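You operate a simulated robot arm through the tools that you are given. There is no shell and no other tool.

The job below is to be done with a simulated robot arm. You get a single attempt, and the scene is never put back.

JOB
Drain the wash tray, wipe out the sludge and refill it.
Fine: tray drain tap open till it is empty, then closed; wipe with the blue pad and put it back; pump clean fluid about up to the red line. What is to be rubbed or washed off counts as gone when no trace of it is left.

The check looks at the end state, three seconds after you hand in, the way a careful person would. Anything else that was tipped, shoved, dropped, spilled or broken makes it a failure.

ROBOT AND FRAMES
A 6-joint arm with a two-finger gripper, fixed in place. Base frame: the origin is at the foot of the arm, x ahead of it, y to its left, z up. Units: cm, rad, N and s.
Its first joint turns from -2.897 to 2.897 rad. Payload 3.43 kg.
The TCP is the grasp point between the finger pads, 2 cm short of the fingertips. In the tool frame z runs along the fingers and y along their closing line. Largest opening 19 cm; the body of the gripper starts 24.8 cm behind the TCP.
Orientation is that of the tool frame in the base frame, as a unit quaternion [x, y, z, w]. With the fingers straight down and closing along the base's y, the tool's x points along the base's -x, its y along +y and its z along -z.

CONTROLS
- The arm moves only by the tool move_arm. Its arguments are lists of equal length, an entry for each row: "turn": the turn, a rotation vector about the tool's x, y, z in units of 6 degrees (1.0 is 6 degrees), a list of three; "slide": the shift along the tool's x, y, z in units of 25 mm (1.0 is 25 mm), a list of three; "jaw": the finger opening in cm, from 0 to 19. In form: {"turn": [[wx, wy, wz], ...], "slide": [[tx, ty, tz], ...], "jaw": [jaw, ...]}. A call has 1 to 20 rows; each row shifts and turns the commanded pose from where the row before left it, along the tool's axes as they then stand. A call with a number of a shift or a turn outside -1 to 1 is refused whole. A row lasts 0.2 s, in which the tool goes at most 5 cm and 0.15 rad; a call with a longer step from one row to the next is refused whole, and so is a gripper value outside its range. Where a pose cannot be reached the arm comes as near as it can. A force on the tool above 40 N (or 10 N above the force at the start of the call, whichever is more), or a blocked arm, ends the call early, and 0.2 s more pass. The fingers move at their own pace (about 4.5 cm/s each) and stop on an object; they squeeze with about 43 N. The grip force told is the motor's: it shows also when the fingers shut on nothing. Time passes only in rows, and 0.2 s behind the last, so rows that do not move let the fingers close. The reply holds the time, the measured pose of the TCP, the force on the tool along the base axes, the opening and the grip force, in the units named above and with some noise, with the torque about the TCP (base axes, N m) and any sound that the robot's microphone picked up, and new pictures: "show" is both (left out), scene, wrist or none.
- Cameras (640 x 400 px; columns grow to the right, rows downward): "scene" is fixed at [20.93, 64.11, 148]; the picture's right is [-0.53, -0.85, 0.00], its down [-0.49, 0.31, -0.82] and it looks along [0.69, -0.44, -0.58] (base axes); focal length 258 px, centre (320, 200). "wrist" rides on the gripper at [7, -0.8, -28.8] in the tool frame; the picture's right is [0.12, 0.99, 0.00], its down [-0.96, 0.12, -0.25] and it looks along [-0.25, 0.03, 0.97] (tool axes); focal length 261 px, centre (320, 200). There is no depth. A picture from a camera that has moved, and an enlarged one, comes with that camera's place and axes in the base frame and with its lens. The place of the scene camera against the robot may be out by one fixed shift of up to 2.5 cm in any direction.
- raise_lower(by): slides the trunk up (or, below 0, down) by that many cm; the arm rides with it, the base frame stays. It gives what a move gives, with no picture.
- close_up(camera, box): a new picture of the part [left, top, right, bottom] of that camera's present view, enlarged. It takes no simulated time.
- sign_off(): hands the job in; it is judged then, once.

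Nothing tells you positions but the pictures and the camera data. Unless the task says otherwise, let go and move clear before handing in.

The tools are called after "Request:" by a JSON object that holds its "name" and its "arguments". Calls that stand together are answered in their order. move_arm: Moves the arm, as the interface text tells. Its arguments: {"type":"object","properties":{"turn":{"type":"array"},"slide":{"type":"array"},"jaw":{"type":"array"},"show":{"type":"string","enum":["both","scene","wrist","none"]}},"required":["turn","slide","jaw"]} The other tools are called the same way: raise_lower (by) slides the trunk up or down; close_up (camera, box) takes an enlarged picture of a part of a camera's view; sign_off () hands the job in.

At the start:

```text
time: 0.0
ee_pos: [40.43, 42.96, 132.34]
ee_rot: [0.001, 1.0, 0.0, 0.0]
contact_force: [0.1, -0.7, 0.5]
torque: [0.0, 0.0, 0.04]
finger_gap: 18.98
finger_force: 0.2
trunk travel left (down, up): [-17.5, 6.5]
```

scene: 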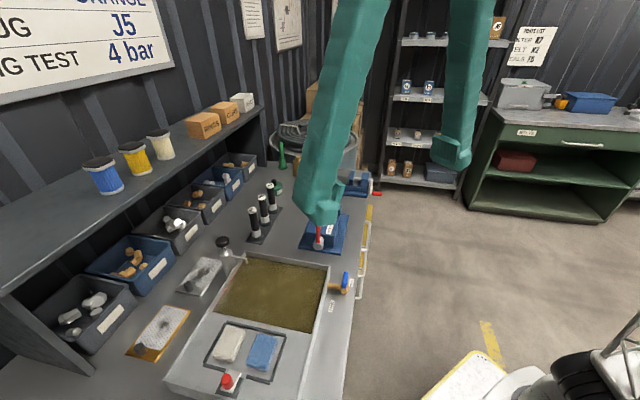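
wrist: 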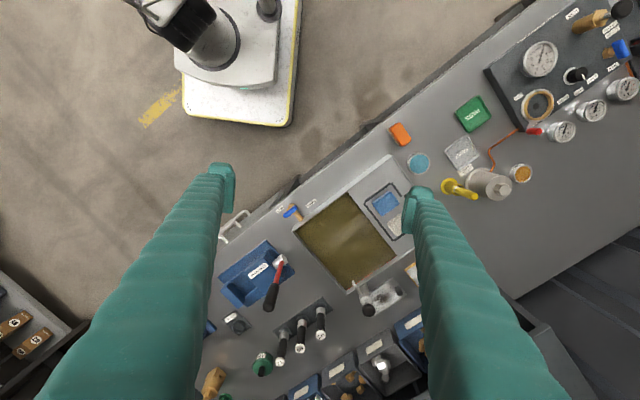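

I see a bench with a wash tray full of murky fluid, a blue and a white pad beside it, a blue-handled tap at the tray's edge, a red button and several other levers. I'll look closer before moving.

Request:
{"name": "close_up", "arguments": {"camera": "scene", "box": [160, 220, 380, 400]}}

Request:
{"name": "close_up", "arguments": {"camera": "wrist", "box": [220, 150, 440, 330]}}

Request:
{"name": "close_up", "arguments": {"camera": "scene", "box": [200, 160, 400, 300]}}

Request:
{"name": "close_up", "arguments": {"camera": "wrist", "box": [400, 0, 640, 220]}}

```text
2.22 times, centred on (270, 310) of scene
camera zoom: at [20.93, 64.11, 148.0], right [-0.53, -0.85, 0.0], down [-0.49, 0.31, -0.82], along [0.69, -0.44, -0.58], focal length 573 px, centre (431, -44)
```

zoom: 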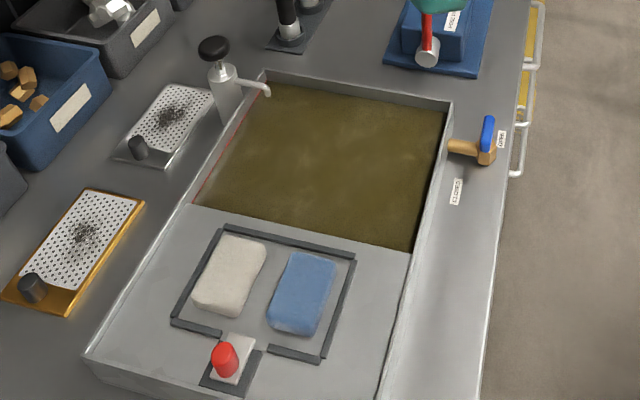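

```text
2.22 times, centred on (330, 240) of wrist
camera zoom: at [33.42, 42.12, 161.16], right [-0.12, 0.99, 0.0], down [0.96, 0.12, 0.25], along [0.25, 0.03, -0.97], focal length 579 px, centre (298, 111)
```

zoom: 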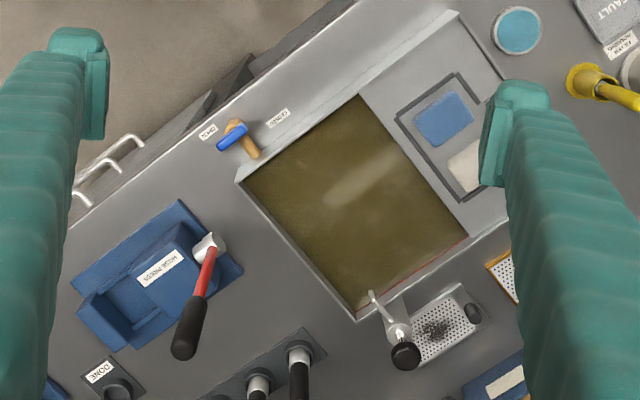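

```text
2.86 times, centred on (300, 230) of scene
camera zoom: at [20.93, 64.11, 148.0], right [-0.53, -0.85, 0.0], down [-0.49, 0.31, -0.82], along [0.69, -0.44, -0.58], focal length 736 px, centre (377, 114)
```

zoom: 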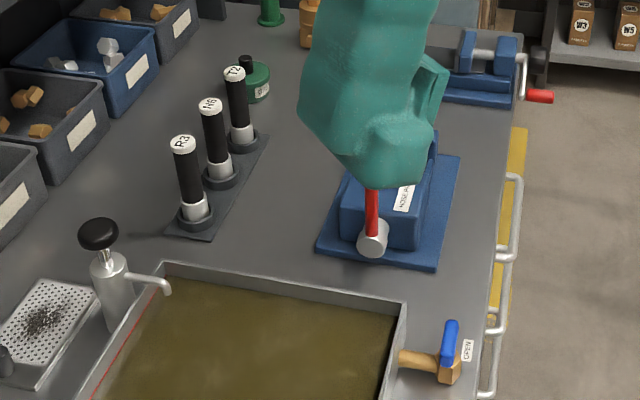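

```text
1.82 times, centred on (520, 110) of wrist
camera zoom: at [33.42, 42.12, 161.16], right [-0.12, 0.99, 0.0], down [0.96, 0.12, 0.25], along [0.25, 0.03, -0.97], focal length 474 px, centre (-44, 364)
```

zoom: 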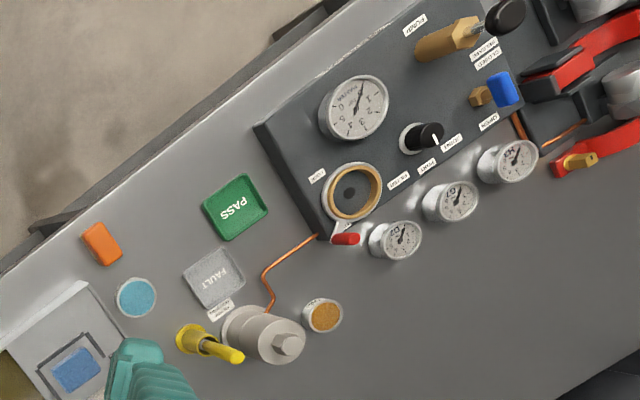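

The tray is full of murky fluid; the blue tap on its bench-edge side carries OPEN/CLOSED labels, and a press pump stands at the far corner. I'll move the arm sideways to get a second wrist view, so I can triangulate with one camera.

Request:
{"name": "move_arm", "arguments": {"turn": [[0, 0, 0], [0, 0, 0], [0, 0, 0], [0, 0, 0], [0, 0, 0], [0, 0, 0]], "slide": [[0, 1, 0], [0, 1, 0], [0, 1, 0], [0, 1, 0], [0, 1, 0], [0, 0, 0]], "jaw": [19, 19, 19, 19, 19, 19]}}

```text
time: 1.4
ee_pos: [40.4, 55.41, 132.31]
ee_rot: [0.0, 1.0, 0.0, 0.0]
contact_force: [0.1, 0.3, -0.3]
torque: [-0.03, 0.06, -0.03]
finger_gap: 19.02
finger_force: 0.1
trunk travel left (down, up): [-17.5, 6.5]
camera wrist: at [33.38, 54.63, 161.07], right [-0.12, 0.99, 0.0], down [0.96, 0.12, 0.25], along [0.25, 0.03, -0.97], focal length 261 px, centre (320, 200)
```

scene: 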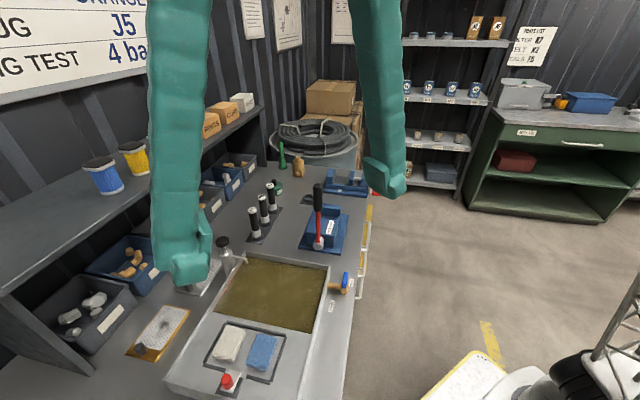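
wrist: 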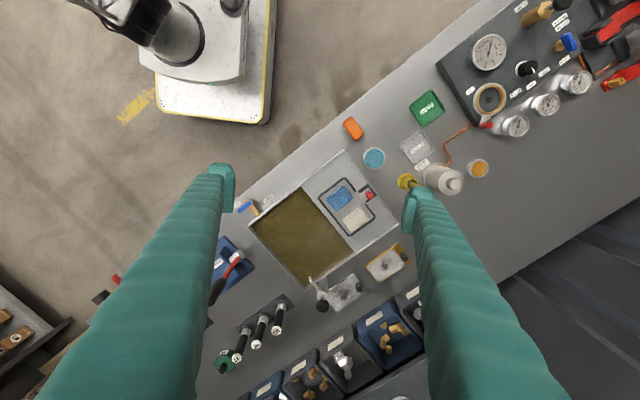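

Request:
{"name": "close_up", "arguments": {"camera": "wrist", "box": [220, 130, 420, 330]}}

Request:
{"name": "close_up", "arguments": {"camera": "scene", "box": [300, 250, 380, 320]}}

Request:
{"name": "close_up", "arguments": {"camera": "scene", "box": [160, 220, 260, 310]}}

Request:
{"name": "close_up", "arguments": {"camera": "scene", "box": [190, 310, 300, 400]}}

```text
2.00 times, centred on (320, 230) of wrist
camera zoom: at [33.38, 54.63, 161.07], right [-0.12, 0.99, 0.0], down [0.96, 0.12, 0.25], along [0.25, 0.03, -0.97], focal length 521 px, centre (320, 140)
```

zoom: 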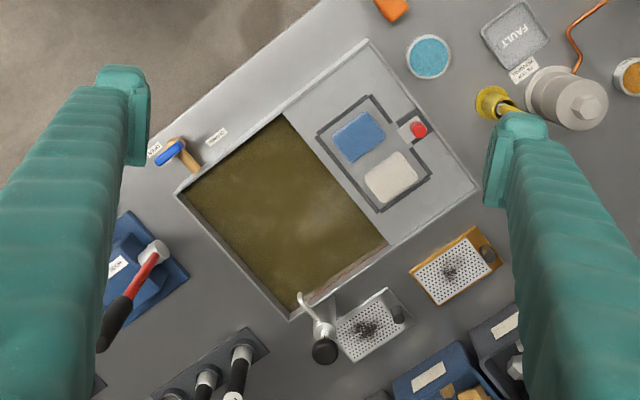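

```text
5.71 times, centred on (340, 285) of scene
camera zoom: at [20.93, 64.11, 148.0], right [-0.53, -0.85, 0.0], down [-0.49, 0.31, -0.82], along [0.69, -0.44, -0.58], focal length 1472 px, centre (206, -286)
```

zoom: 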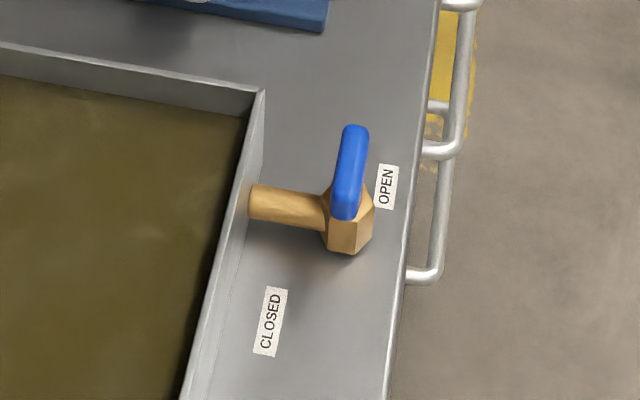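

```text
4.44 times, centred on (210, 265) of scene
camera zoom: at [20.93, 64.11, 148.0], right [-0.53, -0.85, 0.0], down [-0.49, 0.31, -0.82], along [0.69, -0.44, -0.58], focal length 1145 px, centre (809, -89)
```

zoom: 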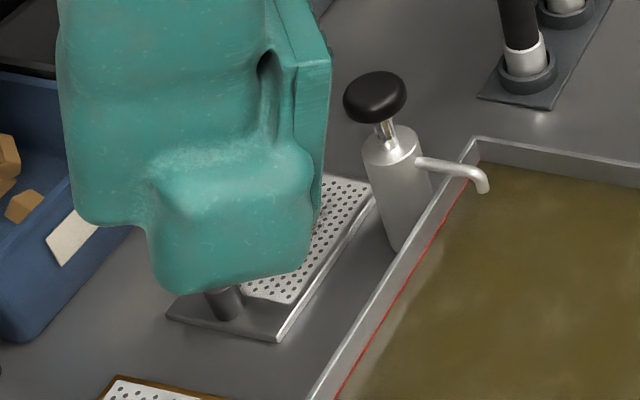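

```text
4.44 times, centred on (245, 355) of scene
camera zoom: at [20.93, 64.11, 148.0], right [-0.53, -0.85, 0.0], down [-0.49, 0.31, -0.82], along [0.69, -0.44, -0.58], focal length 1145 px, centre (653, -489)
```

zoom: 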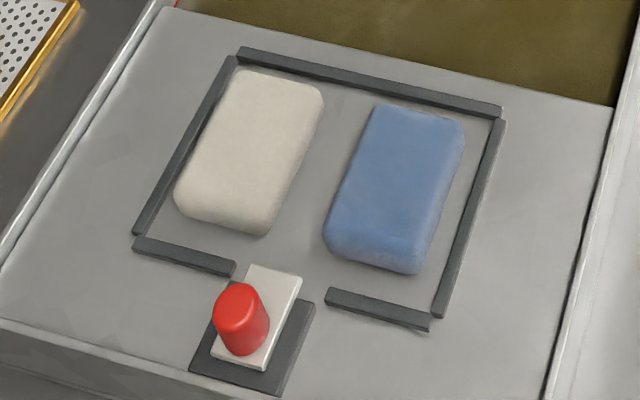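

From two wrist views: tray rim z≈93, bench z≈88, tap lever near [54.6, 36.8, 95], with the tray lying at about 45° in the base frame. Next I'll bring the wrist camera over the tap for a closer look at its lever.

Request:
{"name": "move_arm", "arguments": {"turn": [[0, 0, 0], [0, 0, 0], [0, 0, 0], [0, 0, 0], [0, 0, 0], [0, 0, 0], [0, 0, 0], [0, 0, 0], [0, 0, 0], [0, 0, 0], [0, 0, 0]], "slide": [[-0.57, -0.74, 0.88], [-0.57, -0.74, 0.88], [-0.57, -0.74, 0.88], [-0.57, -0.74, 0.88], [-0.57, -0.74, 0.88], [-0.57, -0.74, 0.88], [-0.57, -0.74, 0.88], [-0.57, -0.74, 0.88], [-0.57, -0.74, 0.88], [-0.57, -0.74, 0.88], [0, 0, 0]], "jaw": [19, 19, 19, 19, 19, 19, 19, 19, 19, 19, 19]}}

Request:
{"name": "close_up", "arguments": {"camera": "wrist", "box": [220, 100, 420, 300]}}

```text
time: 3.8
ee_pos: [54.6, 36.88, 110.29]
ee_rot: [-0.001, 1.0, -0.001, 0.0]
contact_force: [0.0, 0.3, 0.0]
torque: [-0.01, -0.02, 0.02]
finger_gap: 19.01
finger_force: 0.0
trunk travel left (down, up): [-17.5, 6.5]
camera wrist: at [47.62, 36.1, 139.07], right [-0.12, 0.99, 0.0], down [0.96, 0.12, 0.25], along [0.25, 0.03, -0.97], focal length 261 px, centre (320, 200)
```

scene: 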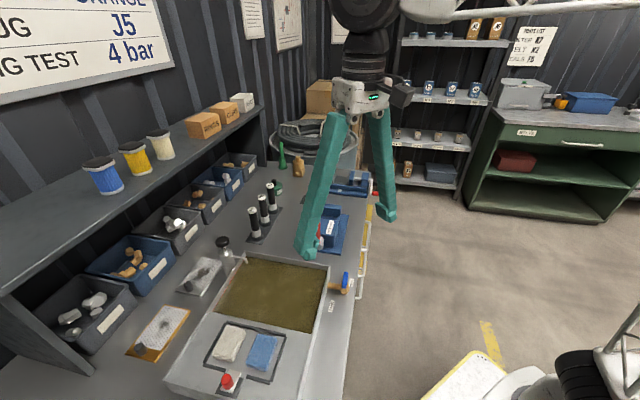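
wrist: 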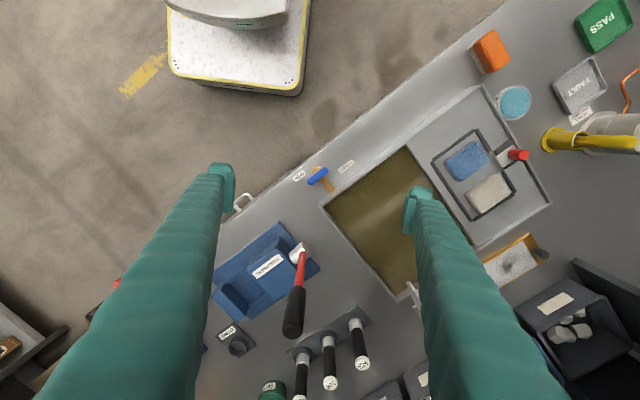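

```text
2.00 times, centred on (320, 200) of wrist
camera zoom: at [47.62, 36.1, 139.07], right [-0.12, 0.99, 0.0], down [0.96, 0.12, 0.25], along [0.25, 0.03, -0.97], focal length 521 px, centre (320, 200)
```

zoom: 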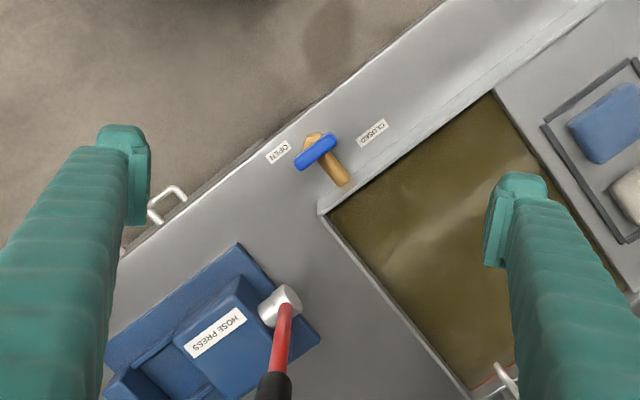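

The tap is now near the picture's middle. I'll zoom in on it.

Request:
{"name": "close_up", "arguments": {"camera": "wrist", "box": [280, 150, 360, 200]}}

Request:
{"name": "close_up", "arguments": {"camera": "scene", "box": [325, 265, 365, 295]}}

```text
8.00 times, centred on (320, 175) of wrist
camera zoom: at [47.62, 36.1, 139.07], right [-0.12, 0.99, 0.0], down [0.96, 0.12, 0.25], along [0.25, 0.03, -0.97], focal length 2085 px, centre (320, 400)
```

zoom: 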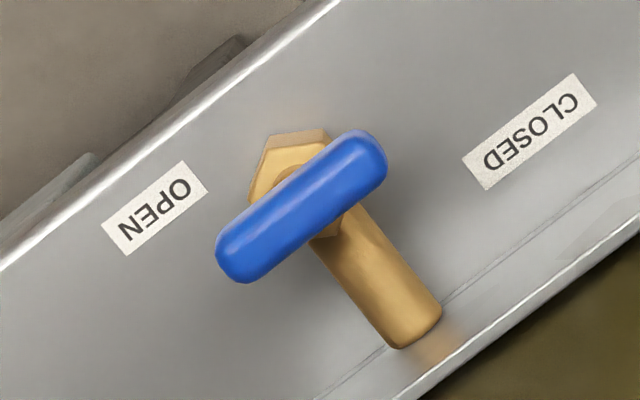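

```text
13.33 times, centred on (345, 280) of scene
camera zoom: at [20.93, 64.11, 148.0], right [-0.53, -0.85, 0.0], down [-0.49, 0.31, -0.82], along [0.69, -0.44, -0.58], focal length 3436 px, centre (-13, -867)
```

zoom: 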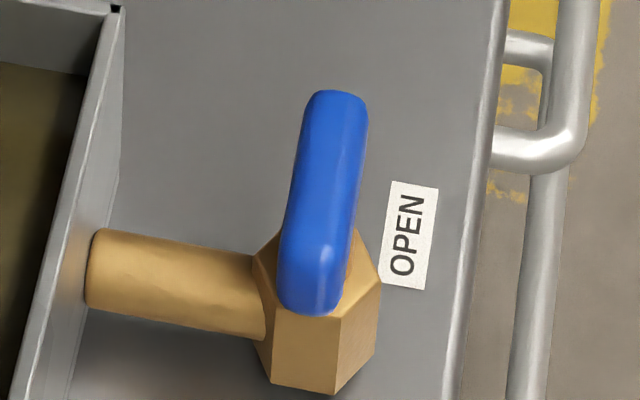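

The zooms are rendered sharply, so viewing angle matters more than distance. I'll zoom harder on the tap and the fluid to see how the lever sits on its stem.

Request:
{"name": "close_up", "arguments": {"camera": "wrist", "box": [304, 162, 336, 182]}}

Request:
{"name": "close_up", "arguments": {"camera": "scene", "box": [336, 270, 356, 295]}}

Request:
{"name": "close_up", "arguments": {"camera": "scene", "box": [210, 230, 335, 335]}}

```text
16.00 times, centred on (320, 172) of wrist
camera zoom: at [47.62, 36.1, 139.07], right [-0.12, 0.99, 0.0], down [0.96, 0.12, 0.25], along [0.25, 0.03, -0.97], focal length 4170 px, centre (320, 648)
```

zoom: 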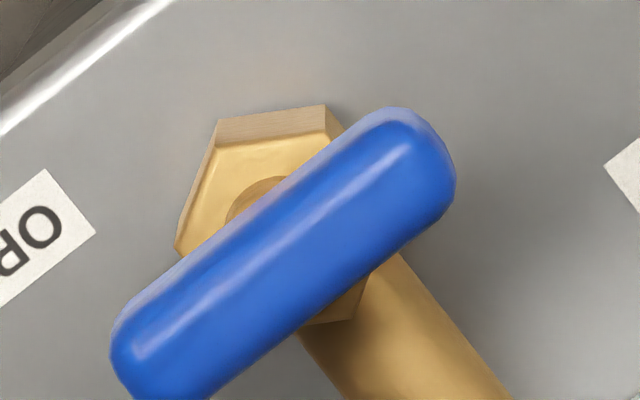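

```text
16.00 times, centred on (346, 282) of scene
camera zoom: at [20.93, 64.11, 148.0], right [-0.53, -0.85, 0.0], down [-0.49, 0.31, -0.82], along [0.69, -0.44, -0.58], focal length 4123 px, centre (-96, -1120)
```

zoom: 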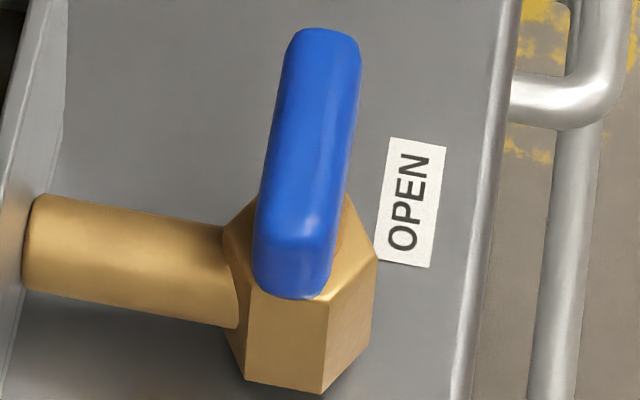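

```text
3.81 times, centred on (272, 282) of scene
camera zoom: at [20.93, 64.11, 148.0], right [-0.53, -0.85, 0.0], down [-0.49, 0.31, -0.82], along [0.69, -0.44, -0.58], focal length 982 px, centre (501, -114)
```

zoom: 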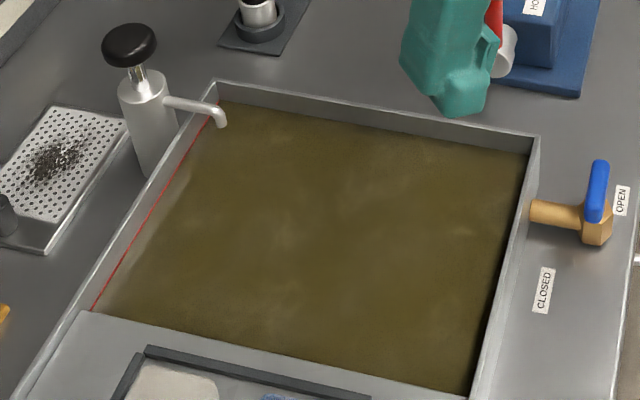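

The lever is a short bar centred on a vertical stem, lying across the pipe (closed). I'll turn the tool about 45° so the fingers close across the bar, narrow the jaw, and check the alignment from above.

Request:
{"name": "move_arm", "arguments": {"turn": [[0, 0, 0.95], [0, 0, 0.95], [0, 0, 0.95], [0, 0, 0.95], [0, 0, 0.95], [0, 0, 0.95], [0, 0, 0.95], [0, 0, 0.95], [0, 0, 0]], "slide": [[0, 0, 0], [0, 0, 0], [0, 0, 0], [0, 0, 0], [0, 0, 0], [0, 0, 0], [0, 0, 0], [0, 0, 0], [0, 0, 0]], "jaw": [19, 18, 16, 14, 12, 10, 8, 6, 6]}}

Request:
{"name": "close_up", "arguments": {"camera": "wrist", "box": [260, 140, 380, 220]}}

Request:
{"name": "close_up", "arguments": {"camera": "scene", "box": [300, 220, 380, 300]}}

```text
time: 5.8
ee_pos: [54.54, 36.96, 110.41]
ee_rot: [0.388, 0.922, 0.0, 0.0]
contact_force: [0.7, -0.5, -0.1]
torque: [-0.03, 0.03, -0.01]
finger_gap: 6.01
finger_force: 0.0
trunk travel left (down, up): [-17.5, 6.5]
camera wrist: at [49.07, 41.43, 139.19], right [0.63, 0.78, 0.0], down [0.75, -0.61, 0.25], along [0.19, -0.16, -0.97], focal length 261 px, centre (320, 200)
```

scene: 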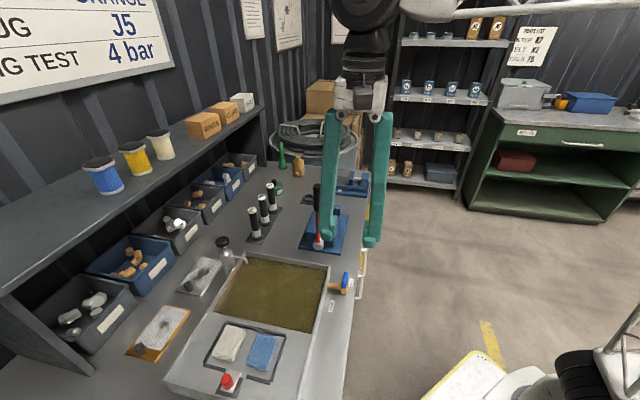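
wrist: 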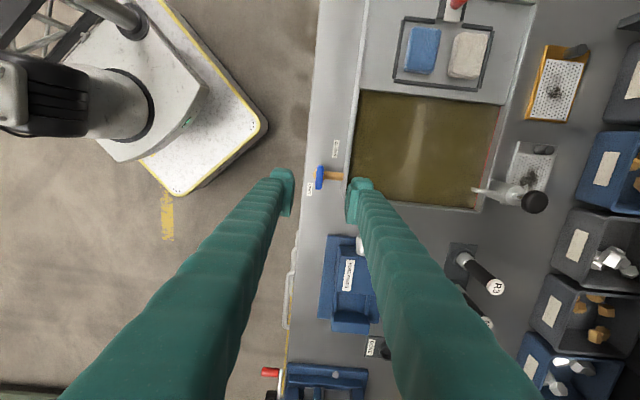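

```text
5.00 times, centred on (320, 180) of wrist
camera zoom: at [49.07, 41.43, 139.19], right [0.63, 0.78, 0.0], down [0.75, -0.61, 0.25], along [0.19, -0.16, -0.97], focal length 1303 px, centre (320, 300)
```

zoom: 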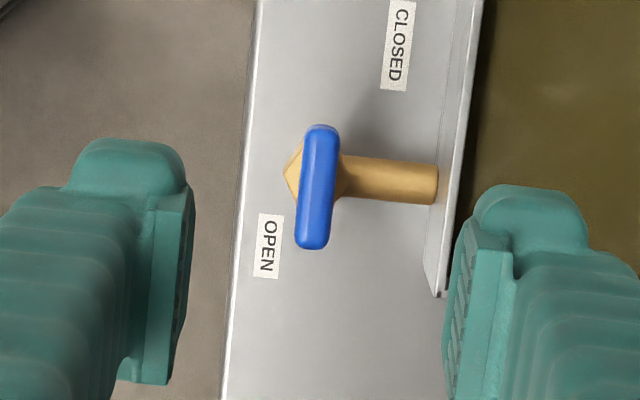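

```text
5.00 times, centred on (340, 260) of scene
camera zoom: at [20.93, 64.11, 148.0], right [-0.53, -0.85, 0.0], down [-0.49, 0.31, -0.82], along [0.69, -0.44, -0.58], focal length 1288 px, centre (220, -100)
```

zoom: 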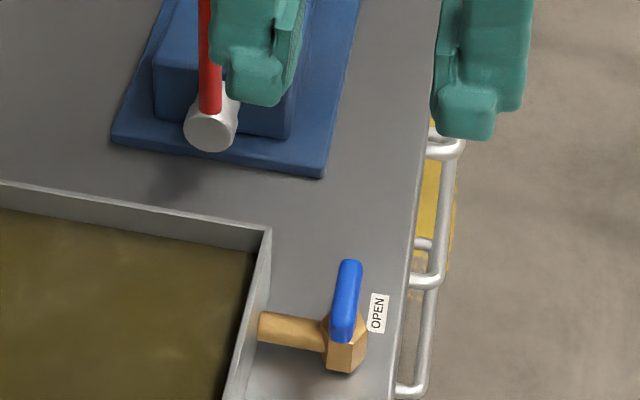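

The tool is now aligned with the tray axes; lever centre ≈ [54.7, 36.55, 94.7]. I'll narrow the jaw to 4 cm and come down in stages over the lever.

Request:
{"name": "move_arm", "arguments": {"turn": [[0, 0, 0], [0, 0, 0], [0, 0, 0], [0, 0, 0], [0, 0, 0], [0, 0, 0], [0, 0, 0]], "slide": [[-0.16, -0.07, 0], [0, 0, 0.8], [0, 0, 0.8], [0, 0, 0.8], [0, 0, 0.8], [0, 0, 0.8], [0, 0, 0]], "jaw": [4, 4, 4, 4, 4, 4, 4]}}

Request:
{"name": "close_up", "arguments": {"camera": "wrist", "box": [280, 150, 360, 210]}}

Request:
{"name": "close_up", "arguments": {"camera": "scene", "box": [310, 240, 380, 300]}}

```text
time: 7.4
ee_pos: [54.79, 36.57, 100.3]
ee_rot: [0.387, 0.922, 0.001, 0.001]
contact_force: [-0.2, 0.6, 0.2]
torque: [0.01, 0.02, -0.04]
finger_gap: 4.02
finger_force: 0.0
trunk travel left (down, up): [-17.5, 6.5]
camera wrist: at [49.37, 41.06, 129.13], right [0.63, 0.78, 0.0], down [0.76, -0.61, 0.25], along [0.19, -0.16, -0.97], focal length 261 px, centre (320, 200)
```

scene: 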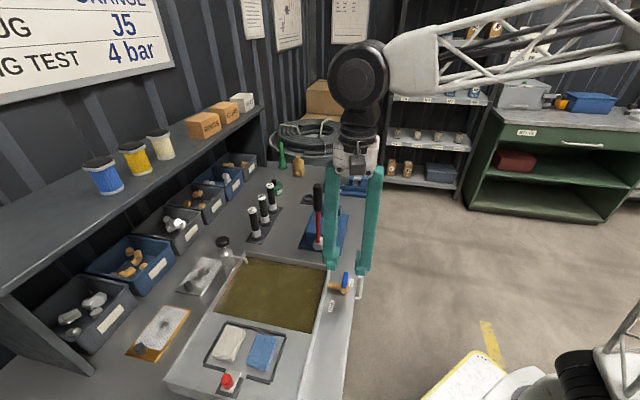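
wrist: 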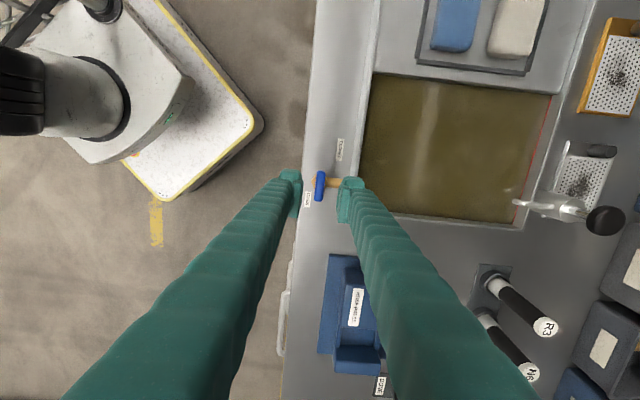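

```text
6.67 times, centred on (320, 180) of wrist
camera zoom: at [49.37, 41.06, 129.13], right [0.63, 0.78, 0.0], down [0.76, -0.61, 0.25], along [0.19, -0.16, -0.97], focal length 1738 px, centre (320, 333)
```

zoom: 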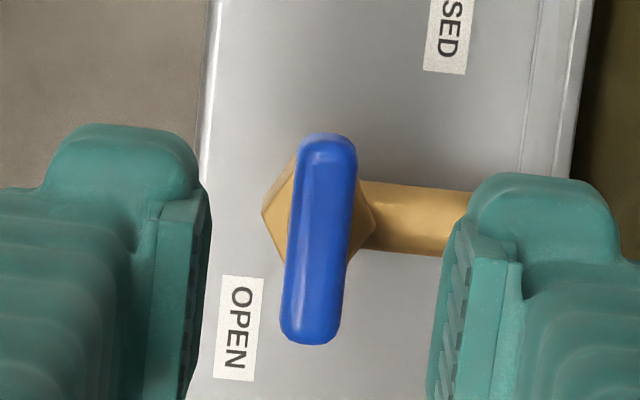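

```text
6.67 times, centred on (345, 270) of scene
camera zoom: at [20.93, 64.11, 148.0], right [-0.53, -0.85, 0.0], down [-0.49, 0.31, -0.82], along [0.69, -0.44, -0.58], focal length 1718 px, centre (153, -267)
```

zoom: 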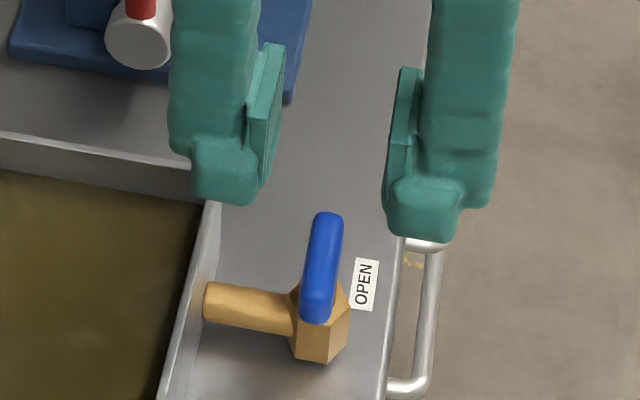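

The fingers straddle the lever well. I'll come down to about z=95.9 and check before closing.

Request:
{"name": "move_arm", "arguments": {"turn": [[0, 0, 0], [0, 0, 0], [0, 0, 0], [0, 0, 0], [0, 0, 0]], "slide": [[0.03, -0.03, 0.5], [0, 0, 0.5], [0, 0, 0.4], [0, 0, 0.35], [0, 0, 0]], "jaw": [4, 4, 4, 4, 4]}}

Request:
{"name": "close_up", "arguments": {"camera": "wrist", "box": [280, 160, 360, 220]}}

Request:
{"name": "close_up", "arguments": {"camera": "scene", "box": [320, 255, 370, 300]}}

```text
time: 8.6
ee_pos: [54.62, 36.43, 95.94]
ee_rot: [0.387, 0.922, 0.001, 0.001]
contact_force: [0.5, 0.6, -0.2]
torque: [-0.03, -0.05, -0.02]
finger_gap: 4.0
finger_force: 0.0
trunk travel left (down, up): [-17.5, 6.5]
camera wrist: at [49.19, 40.92, 124.83], right [0.63, 0.78, 0.0], down [0.76, -0.61, 0.25], along [0.19, -0.16, -0.97], focal length 261 px, centre (320, 200)
```

scene: 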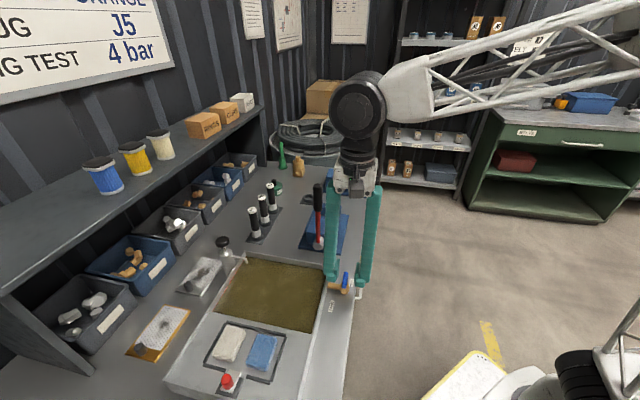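
wrist: 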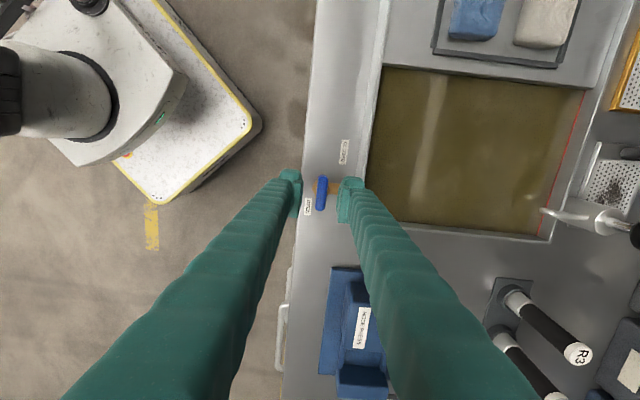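

```text
6.67 times, centred on (320, 190) of wrist
camera zoom: at [49.19, 40.92, 124.83], right [0.63, 0.78, 0.0], down [0.76, -0.61, 0.25], along [0.19, -0.16, -0.97], focal length 1738 px, centre (320, 267)
```

zoom: 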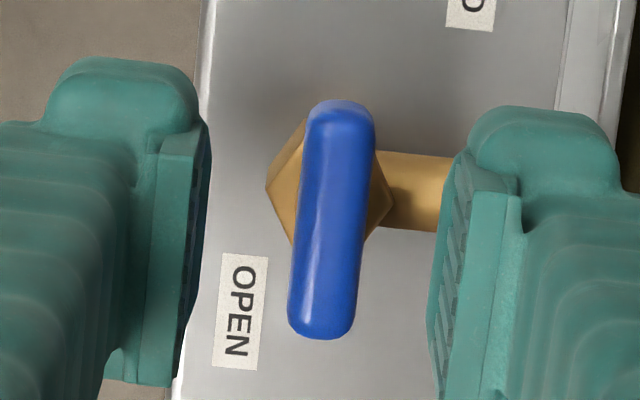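

```text
8.89 times, centred on (345, 278) of scene
camera zoom: at [20.93, 64.11, 148.0], right [-0.53, -0.85, 0.0], down [-0.49, 0.31, -0.82], along [0.69, -0.44, -0.58], focal length 2290 px, centre (98, -489)
```

zoom: 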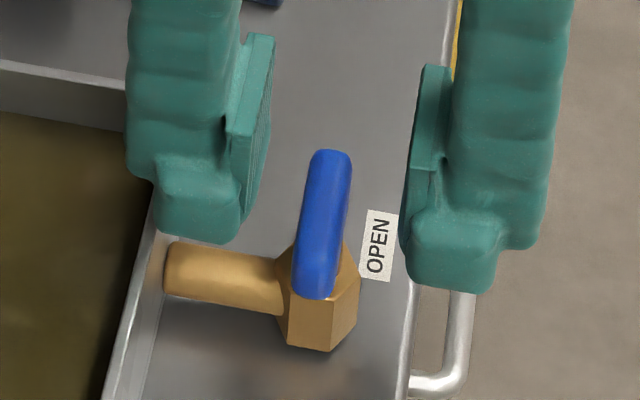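

The bar sits about 0.2 cm off centre between the pads; I'll correct that and close on it.

Request:
{"name": "move_arm", "arguments": {"turn": [[0, 0, 0], [0, 0, 0], [0, 0, 0], [0, 0, 0], [0, 0, 0]], "slide": [[0.05, 0.08, 0.06], [0, 0, 0], [0, 0, 0], [0, 0, 0], [0, 0, 0]], "jaw": [4, 2.5, 1, 0.8, 0.8]}}

Request:
{"name": "close_up", "arguments": {"camera": "wrist", "box": [280, 160, 360, 220]}}

Request:
{"name": "close_up", "arguments": {"camera": "scene", "box": [320, 255, 370, 300]}}

```text
time: 9.8
ee_pos: [54.78, 36.57, 95.91]
ee_rot: [0.388, 0.922, 0.0, 0.0]
contact_force: [-0.2, -0.4, -0.2]
torque: [0.02, 0.01, -0.03]
finger_gap: 0.8
finger_force: 0.1
trunk travel left (down, up): [-17.5, 6.5]
camera wrist: at [49.27, 41.17, 124.69], right [0.63, 0.78, 0.0], down [0.76, -0.61, 0.25], along [0.19, -0.16, -0.97], focal length 261 px, centre (320, 200)
```

scene: 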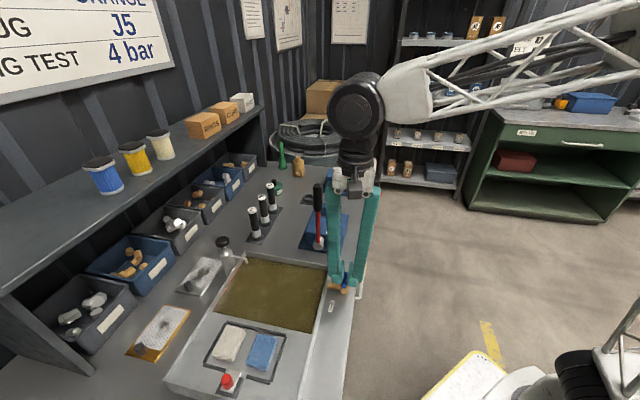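
wrist: 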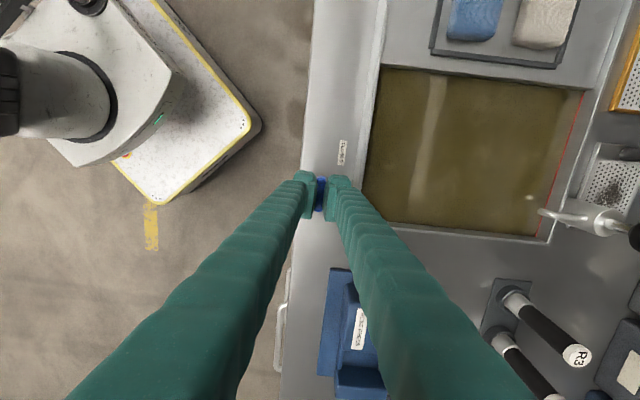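

```text
6.67 times, centred on (320, 190) of wrist
camera zoom: at [49.27, 41.17, 124.69], right [0.63, 0.78, 0.0], down [0.76, -0.61, 0.25], along [0.19, -0.16, -0.97], focal length 1738 px, centre (320, 267)
```

zoom: 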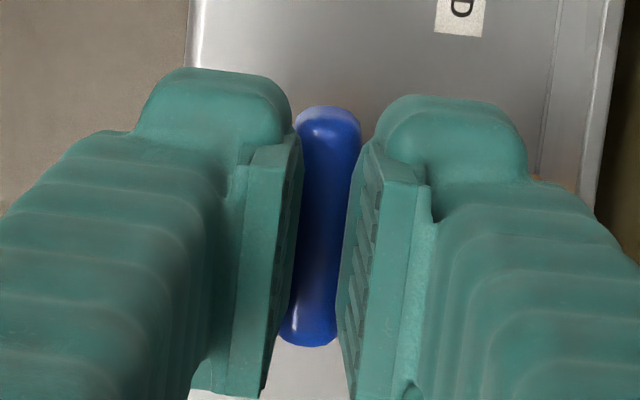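

```text
8.89 times, centred on (345, 278) of scene
camera zoom: at [20.93, 64.11, 148.0], right [-0.53, -0.85, 0.0], down [-0.49, 0.31, -0.82], along [0.69, -0.44, -0.58], focal length 2290 px, centre (98, -489)
```

zoom: 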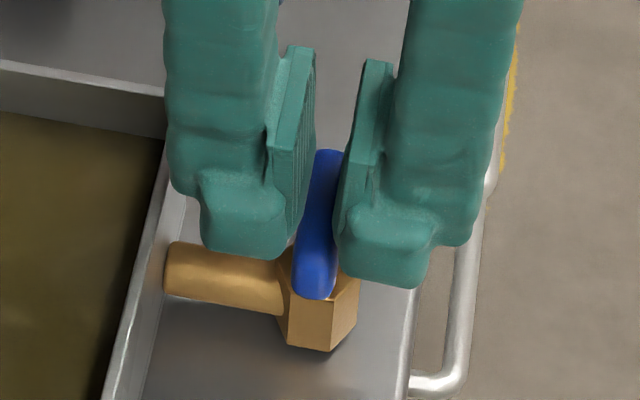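

The jaw reached 0.8 cm without touching; I'll close it fully so it grips the bar.

Request:
{"name": "move_arm", "arguments": {"turn": [[0, 0, 0], [0, 0, 0], [0, 0, 0]], "slide": [[0, 0, 0.06], [0, 0, 0], [0, 0, 0]], "jaw": [0.5, 0.2, 0]}}

Request:
{"name": "close_up", "arguments": {"camera": "wrist", "box": [280, 160, 360, 220]}}

Request:
{"name": "close_up", "arguments": {"camera": "scene", "box": [320, 255, 370, 300]}}

```text
time: 10.6
ee_pos: [54.66, 36.66, 95.83]
ee_rot: [0.388, 0.922, 0.001, 0.0]
contact_force: [-0.1, -1.2, 16.2]
torque: [-0.04, 0.02, 0.08]
finger_gap: 0.6
finger_force: 34.3
trunk travel left (down, up): [-17.5, 6.5]
camera wrist: at [49.2, 41.15, 124.61], right [0.63, 0.78, 0.0], down [0.76, -0.61, 0.25], along [0.19, -0.15, -0.97], focal length 261 px, centre (320, 200)
```

scene: 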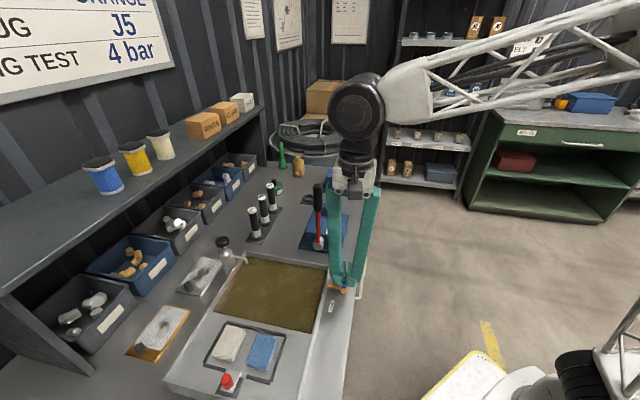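
wrist: 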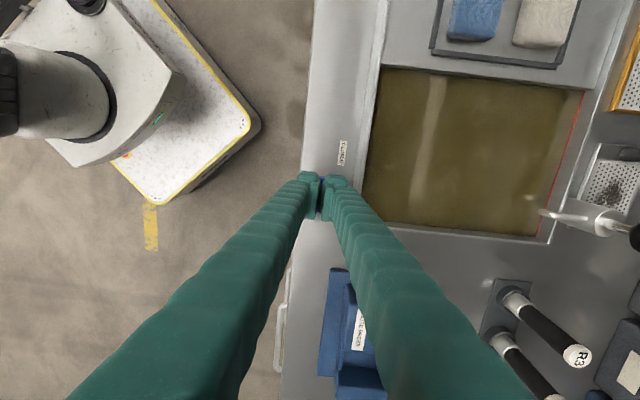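

```text
6.67 times, centred on (320, 190) of wrist
camera zoom: at [49.2, 41.15, 124.61], right [0.63, 0.78, 0.0], down [0.76, -0.61, 0.25], along [0.19, -0.15, -0.97], focal length 1738 px, centre (320, 267)
```

zoom: 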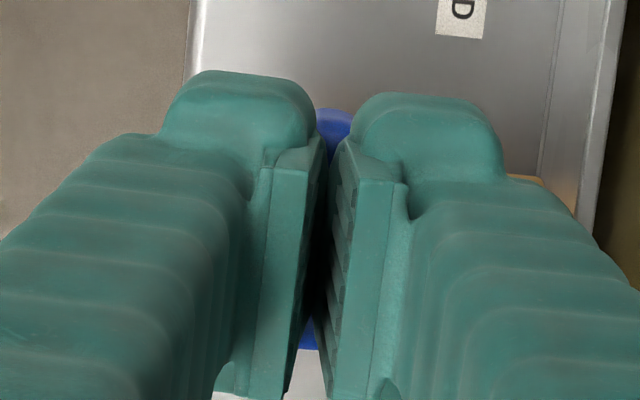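

```text
8.89 times, centred on (345, 278) of scene
camera zoom: at [20.93, 64.11, 148.0], right [-0.53, -0.85, 0.0], down [-0.49, 0.31, -0.82], along [0.69, -0.44, -0.58], focal length 2290 px, centre (98, -489)
```

zoom: 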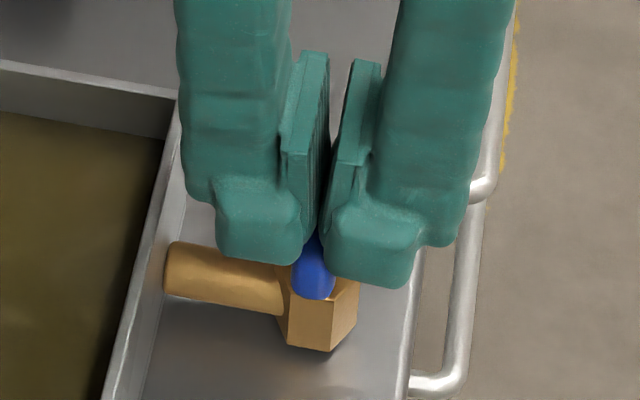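

The pads are pinching only the rounded top of the bar (upward force 16 N), so the lever is lower than I estimated. I'll open, go down 0.9 cm and grip again.

Request:
{"name": "move_arm", "arguments": {"turn": [[0, 0, 0], [0, 0, 0], [0, 0, 0], [0, 0, 0], [0, 0, 0], [0, 0, 0], [0, 0, 0], [0, 0, 0]], "slide": [[0, 0, -0.06], [0, 0, 0], [0, 0, 0.14], [0, 0, 0.14], [0, 0, 0.14], [0, 0, 0], [0, 0, 0], [0, 0, 0]], "jaw": [2.6, 2.6, 2.6, 2.6, 2.6, 1, 0.6, 0.6]}}

Request:
{"name": "close_up", "arguments": {"camera": "wrist", "box": [280, 160, 360, 220]}}

Request:
{"name": "close_up", "arguments": {"camera": "scene", "box": [320, 255, 370, 300]}}

```text
time: 12.4
ee_pos: [54.63, 36.75, 94.78]
ee_rot: [0.388, 0.922, 0.0, 0.0]
contact_force: [-7.2, -6.3, -4.4]
torque: [-0.02, 0.06, 0.23]
finger_gap: 1.25
finger_force: 44.7
trunk travel left (down, up): [-17.5, 6.5]
camera wrist: at [49.26, 41.2, 123.54], right [0.63, 0.78, 0.0], down [0.76, -0.61, 0.25], along [0.19, -0.16, -0.97], focal length 261 px, centre (320, 200)
```

scene: 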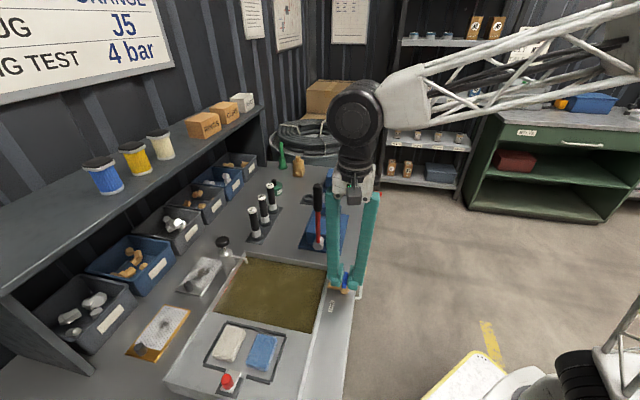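
wrist: 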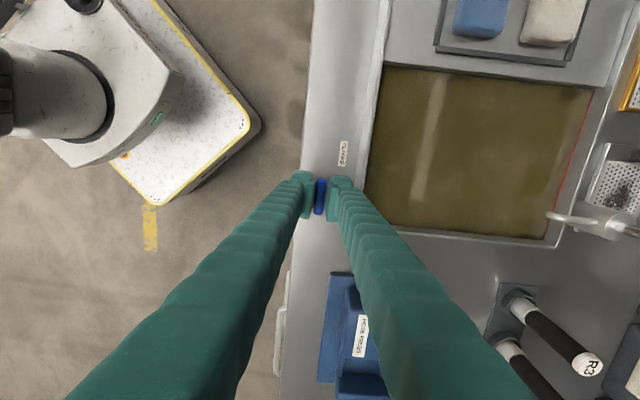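

```text
6.67 times, centred on (320, 190) of wrist
camera zoom: at [49.26, 41.2, 123.54], right [0.63, 0.78, 0.0], down [0.76, -0.61, 0.25], along [0.19, -0.16, -0.97], focal length 1738 px, centre (320, 267)
```

zoom: 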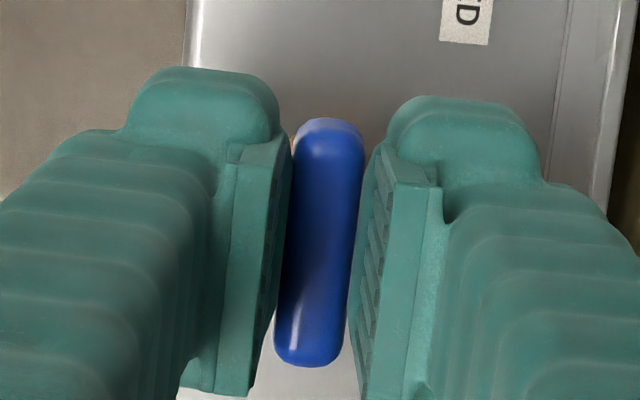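

```text
8.89 times, centred on (345, 278) of scene
camera zoom: at [20.93, 64.11, 148.0], right [-0.53, -0.85, 0.0], down [-0.49, 0.31, -0.82], along [0.69, -0.44, -0.58], focal length 2290 px, centre (98, -489)
```

zoom: 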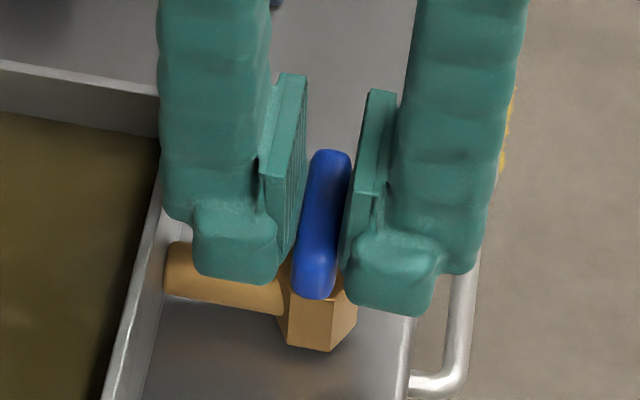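

The bar is firmly held (1.25 cm, 45 N). I'll try a small counter-clockwise turn (the usual opening direction) and watch the torque.

Request:
{"name": "move_arm", "arguments": {"turn": [[0, 0, -0.4], [0, 0, -0.4], [0, 0, -0.4], [0, 0, -0.4], [0, 0, 0]], "slide": [[0, -0.03, 0], [0, 0, 0], [0, 0, 0], [0, 0, 0], [0, 0, 0]], "jaw": [0.6, 0.6, 0.6, 0.6, 0.6]}}

Request:
{"name": "close_up", "arguments": {"camera": "scene", "box": [320, 255, 370, 300]}}

```text
time: 13.6
ee_pos: [54.65, 36.69, 94.8]
ee_rot: [0.309, 0.951, -0.002, 0.0]
contact_force: [-1.9, -4.9, -15.8]
torque: [-0.05, -0.03, 0.02]
finger_gap: 1.2
finger_force: 44.3
trunk travel left (down, up): [-17.5, 6.5]
camera wrist: at [48.56, 40.17, 123.54], right [0.49, 0.87, 0.0], down [0.85, -0.47, 0.25], along [0.22, -0.12, -0.97], focal length 261 px, centre (320, 200)
```

scene: 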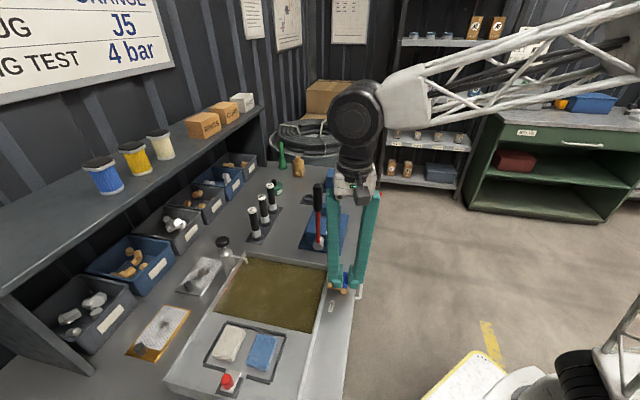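
wrist: 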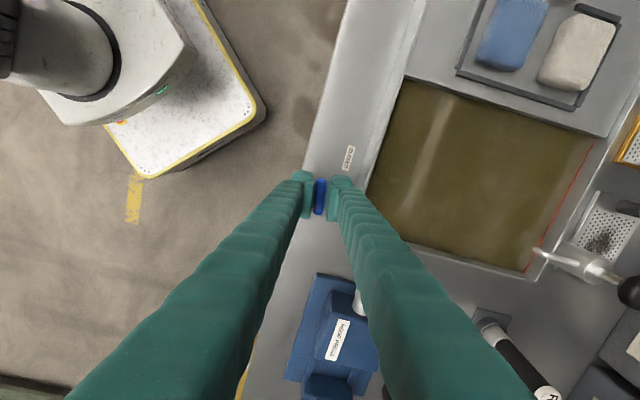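

```text
8.89 times, centred on (345, 278) of scene
camera zoom: at [20.93, 64.11, 148.0], right [-0.53, -0.85, 0.0], down [-0.49, 0.31, -0.82], along [0.69, -0.44, -0.58], focal length 2290 px, centre (98, -489)
```

zoom: 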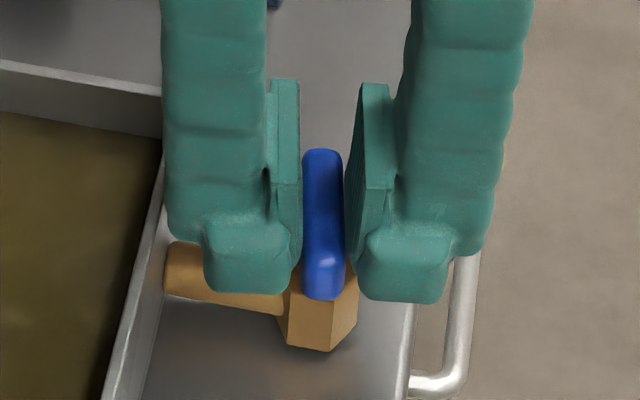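

It turns freely with no torque, so this seems the right way. I'll continue the turn in stages.

Request:
{"name": "move_arm", "arguments": {"turn": [[0, 0, -0.6], [0, 0, -0.6], [0, 0, -0.6], [0, 0, -0.6], [0, 0, -0.6], [0, 0, -0.6], [0, 0, 0]], "slide": [[0, 0, 0.02], [0, 0, 0], [0, 0, 0], [0, 0, 0], [0, 0, 0], [0, 0, 0], [0, 0, 0]], "jaw": [0.6, 0.6, 0.6, 0.6, 0.6, 0.6, 0.6]}}

Request:
{"name": "close_up", "arguments": {"camera": "scene", "box": [320, 255, 370, 300]}}

```text
time: 15.2
ee_pos: [54.66, 36.6, 94.77]
ee_rot: [0.125, 0.992, 0.0, 0.0]
contact_force: [-4.3, -21.2, -2.0]
torque: [-0.18, 0.07, -0.02]
finger_gap: 1.21
finger_force: 44.2
trunk travel left (down, up): [-17.5, 6.5]
camera wrist: at [47.67, 37.56, 123.55], right [0.13, 0.99, 0.0], down [0.96, -0.13, 0.25], along [0.24, -0.03, -0.97], focal length 261 px, centre (320, 200)
```

scene: 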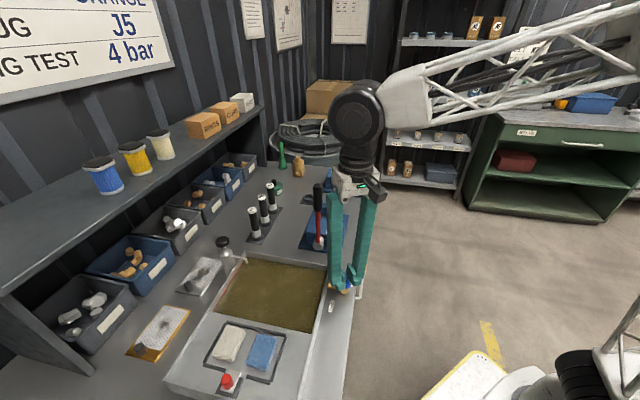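
wrist: 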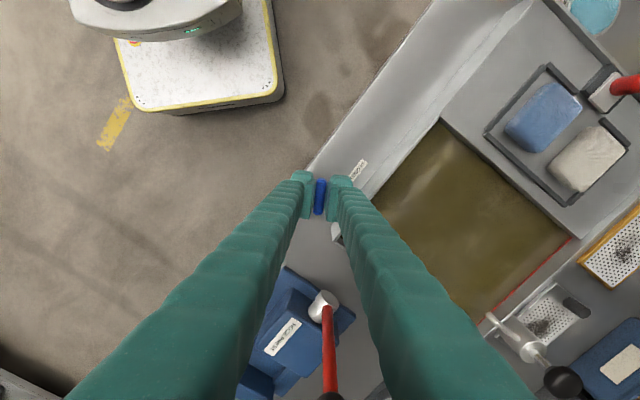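

```text
8.89 times, centred on (345, 278) of scene
camera zoom: at [20.93, 64.11, 148.0], right [-0.53, -0.85, 0.0], down [-0.49, 0.31, -0.82], along [0.69, -0.44, -0.58], focal length 2290 px, centre (98, -489)
```

zoom: 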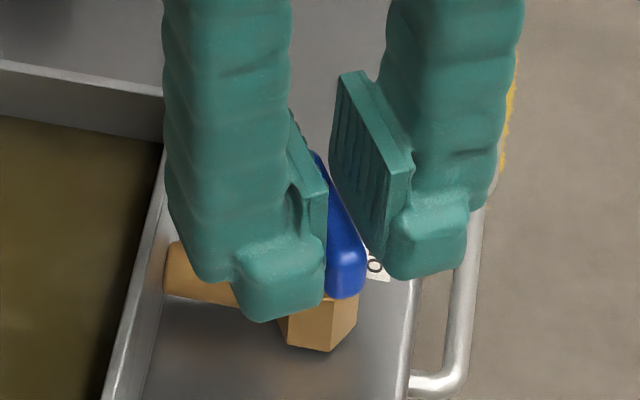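

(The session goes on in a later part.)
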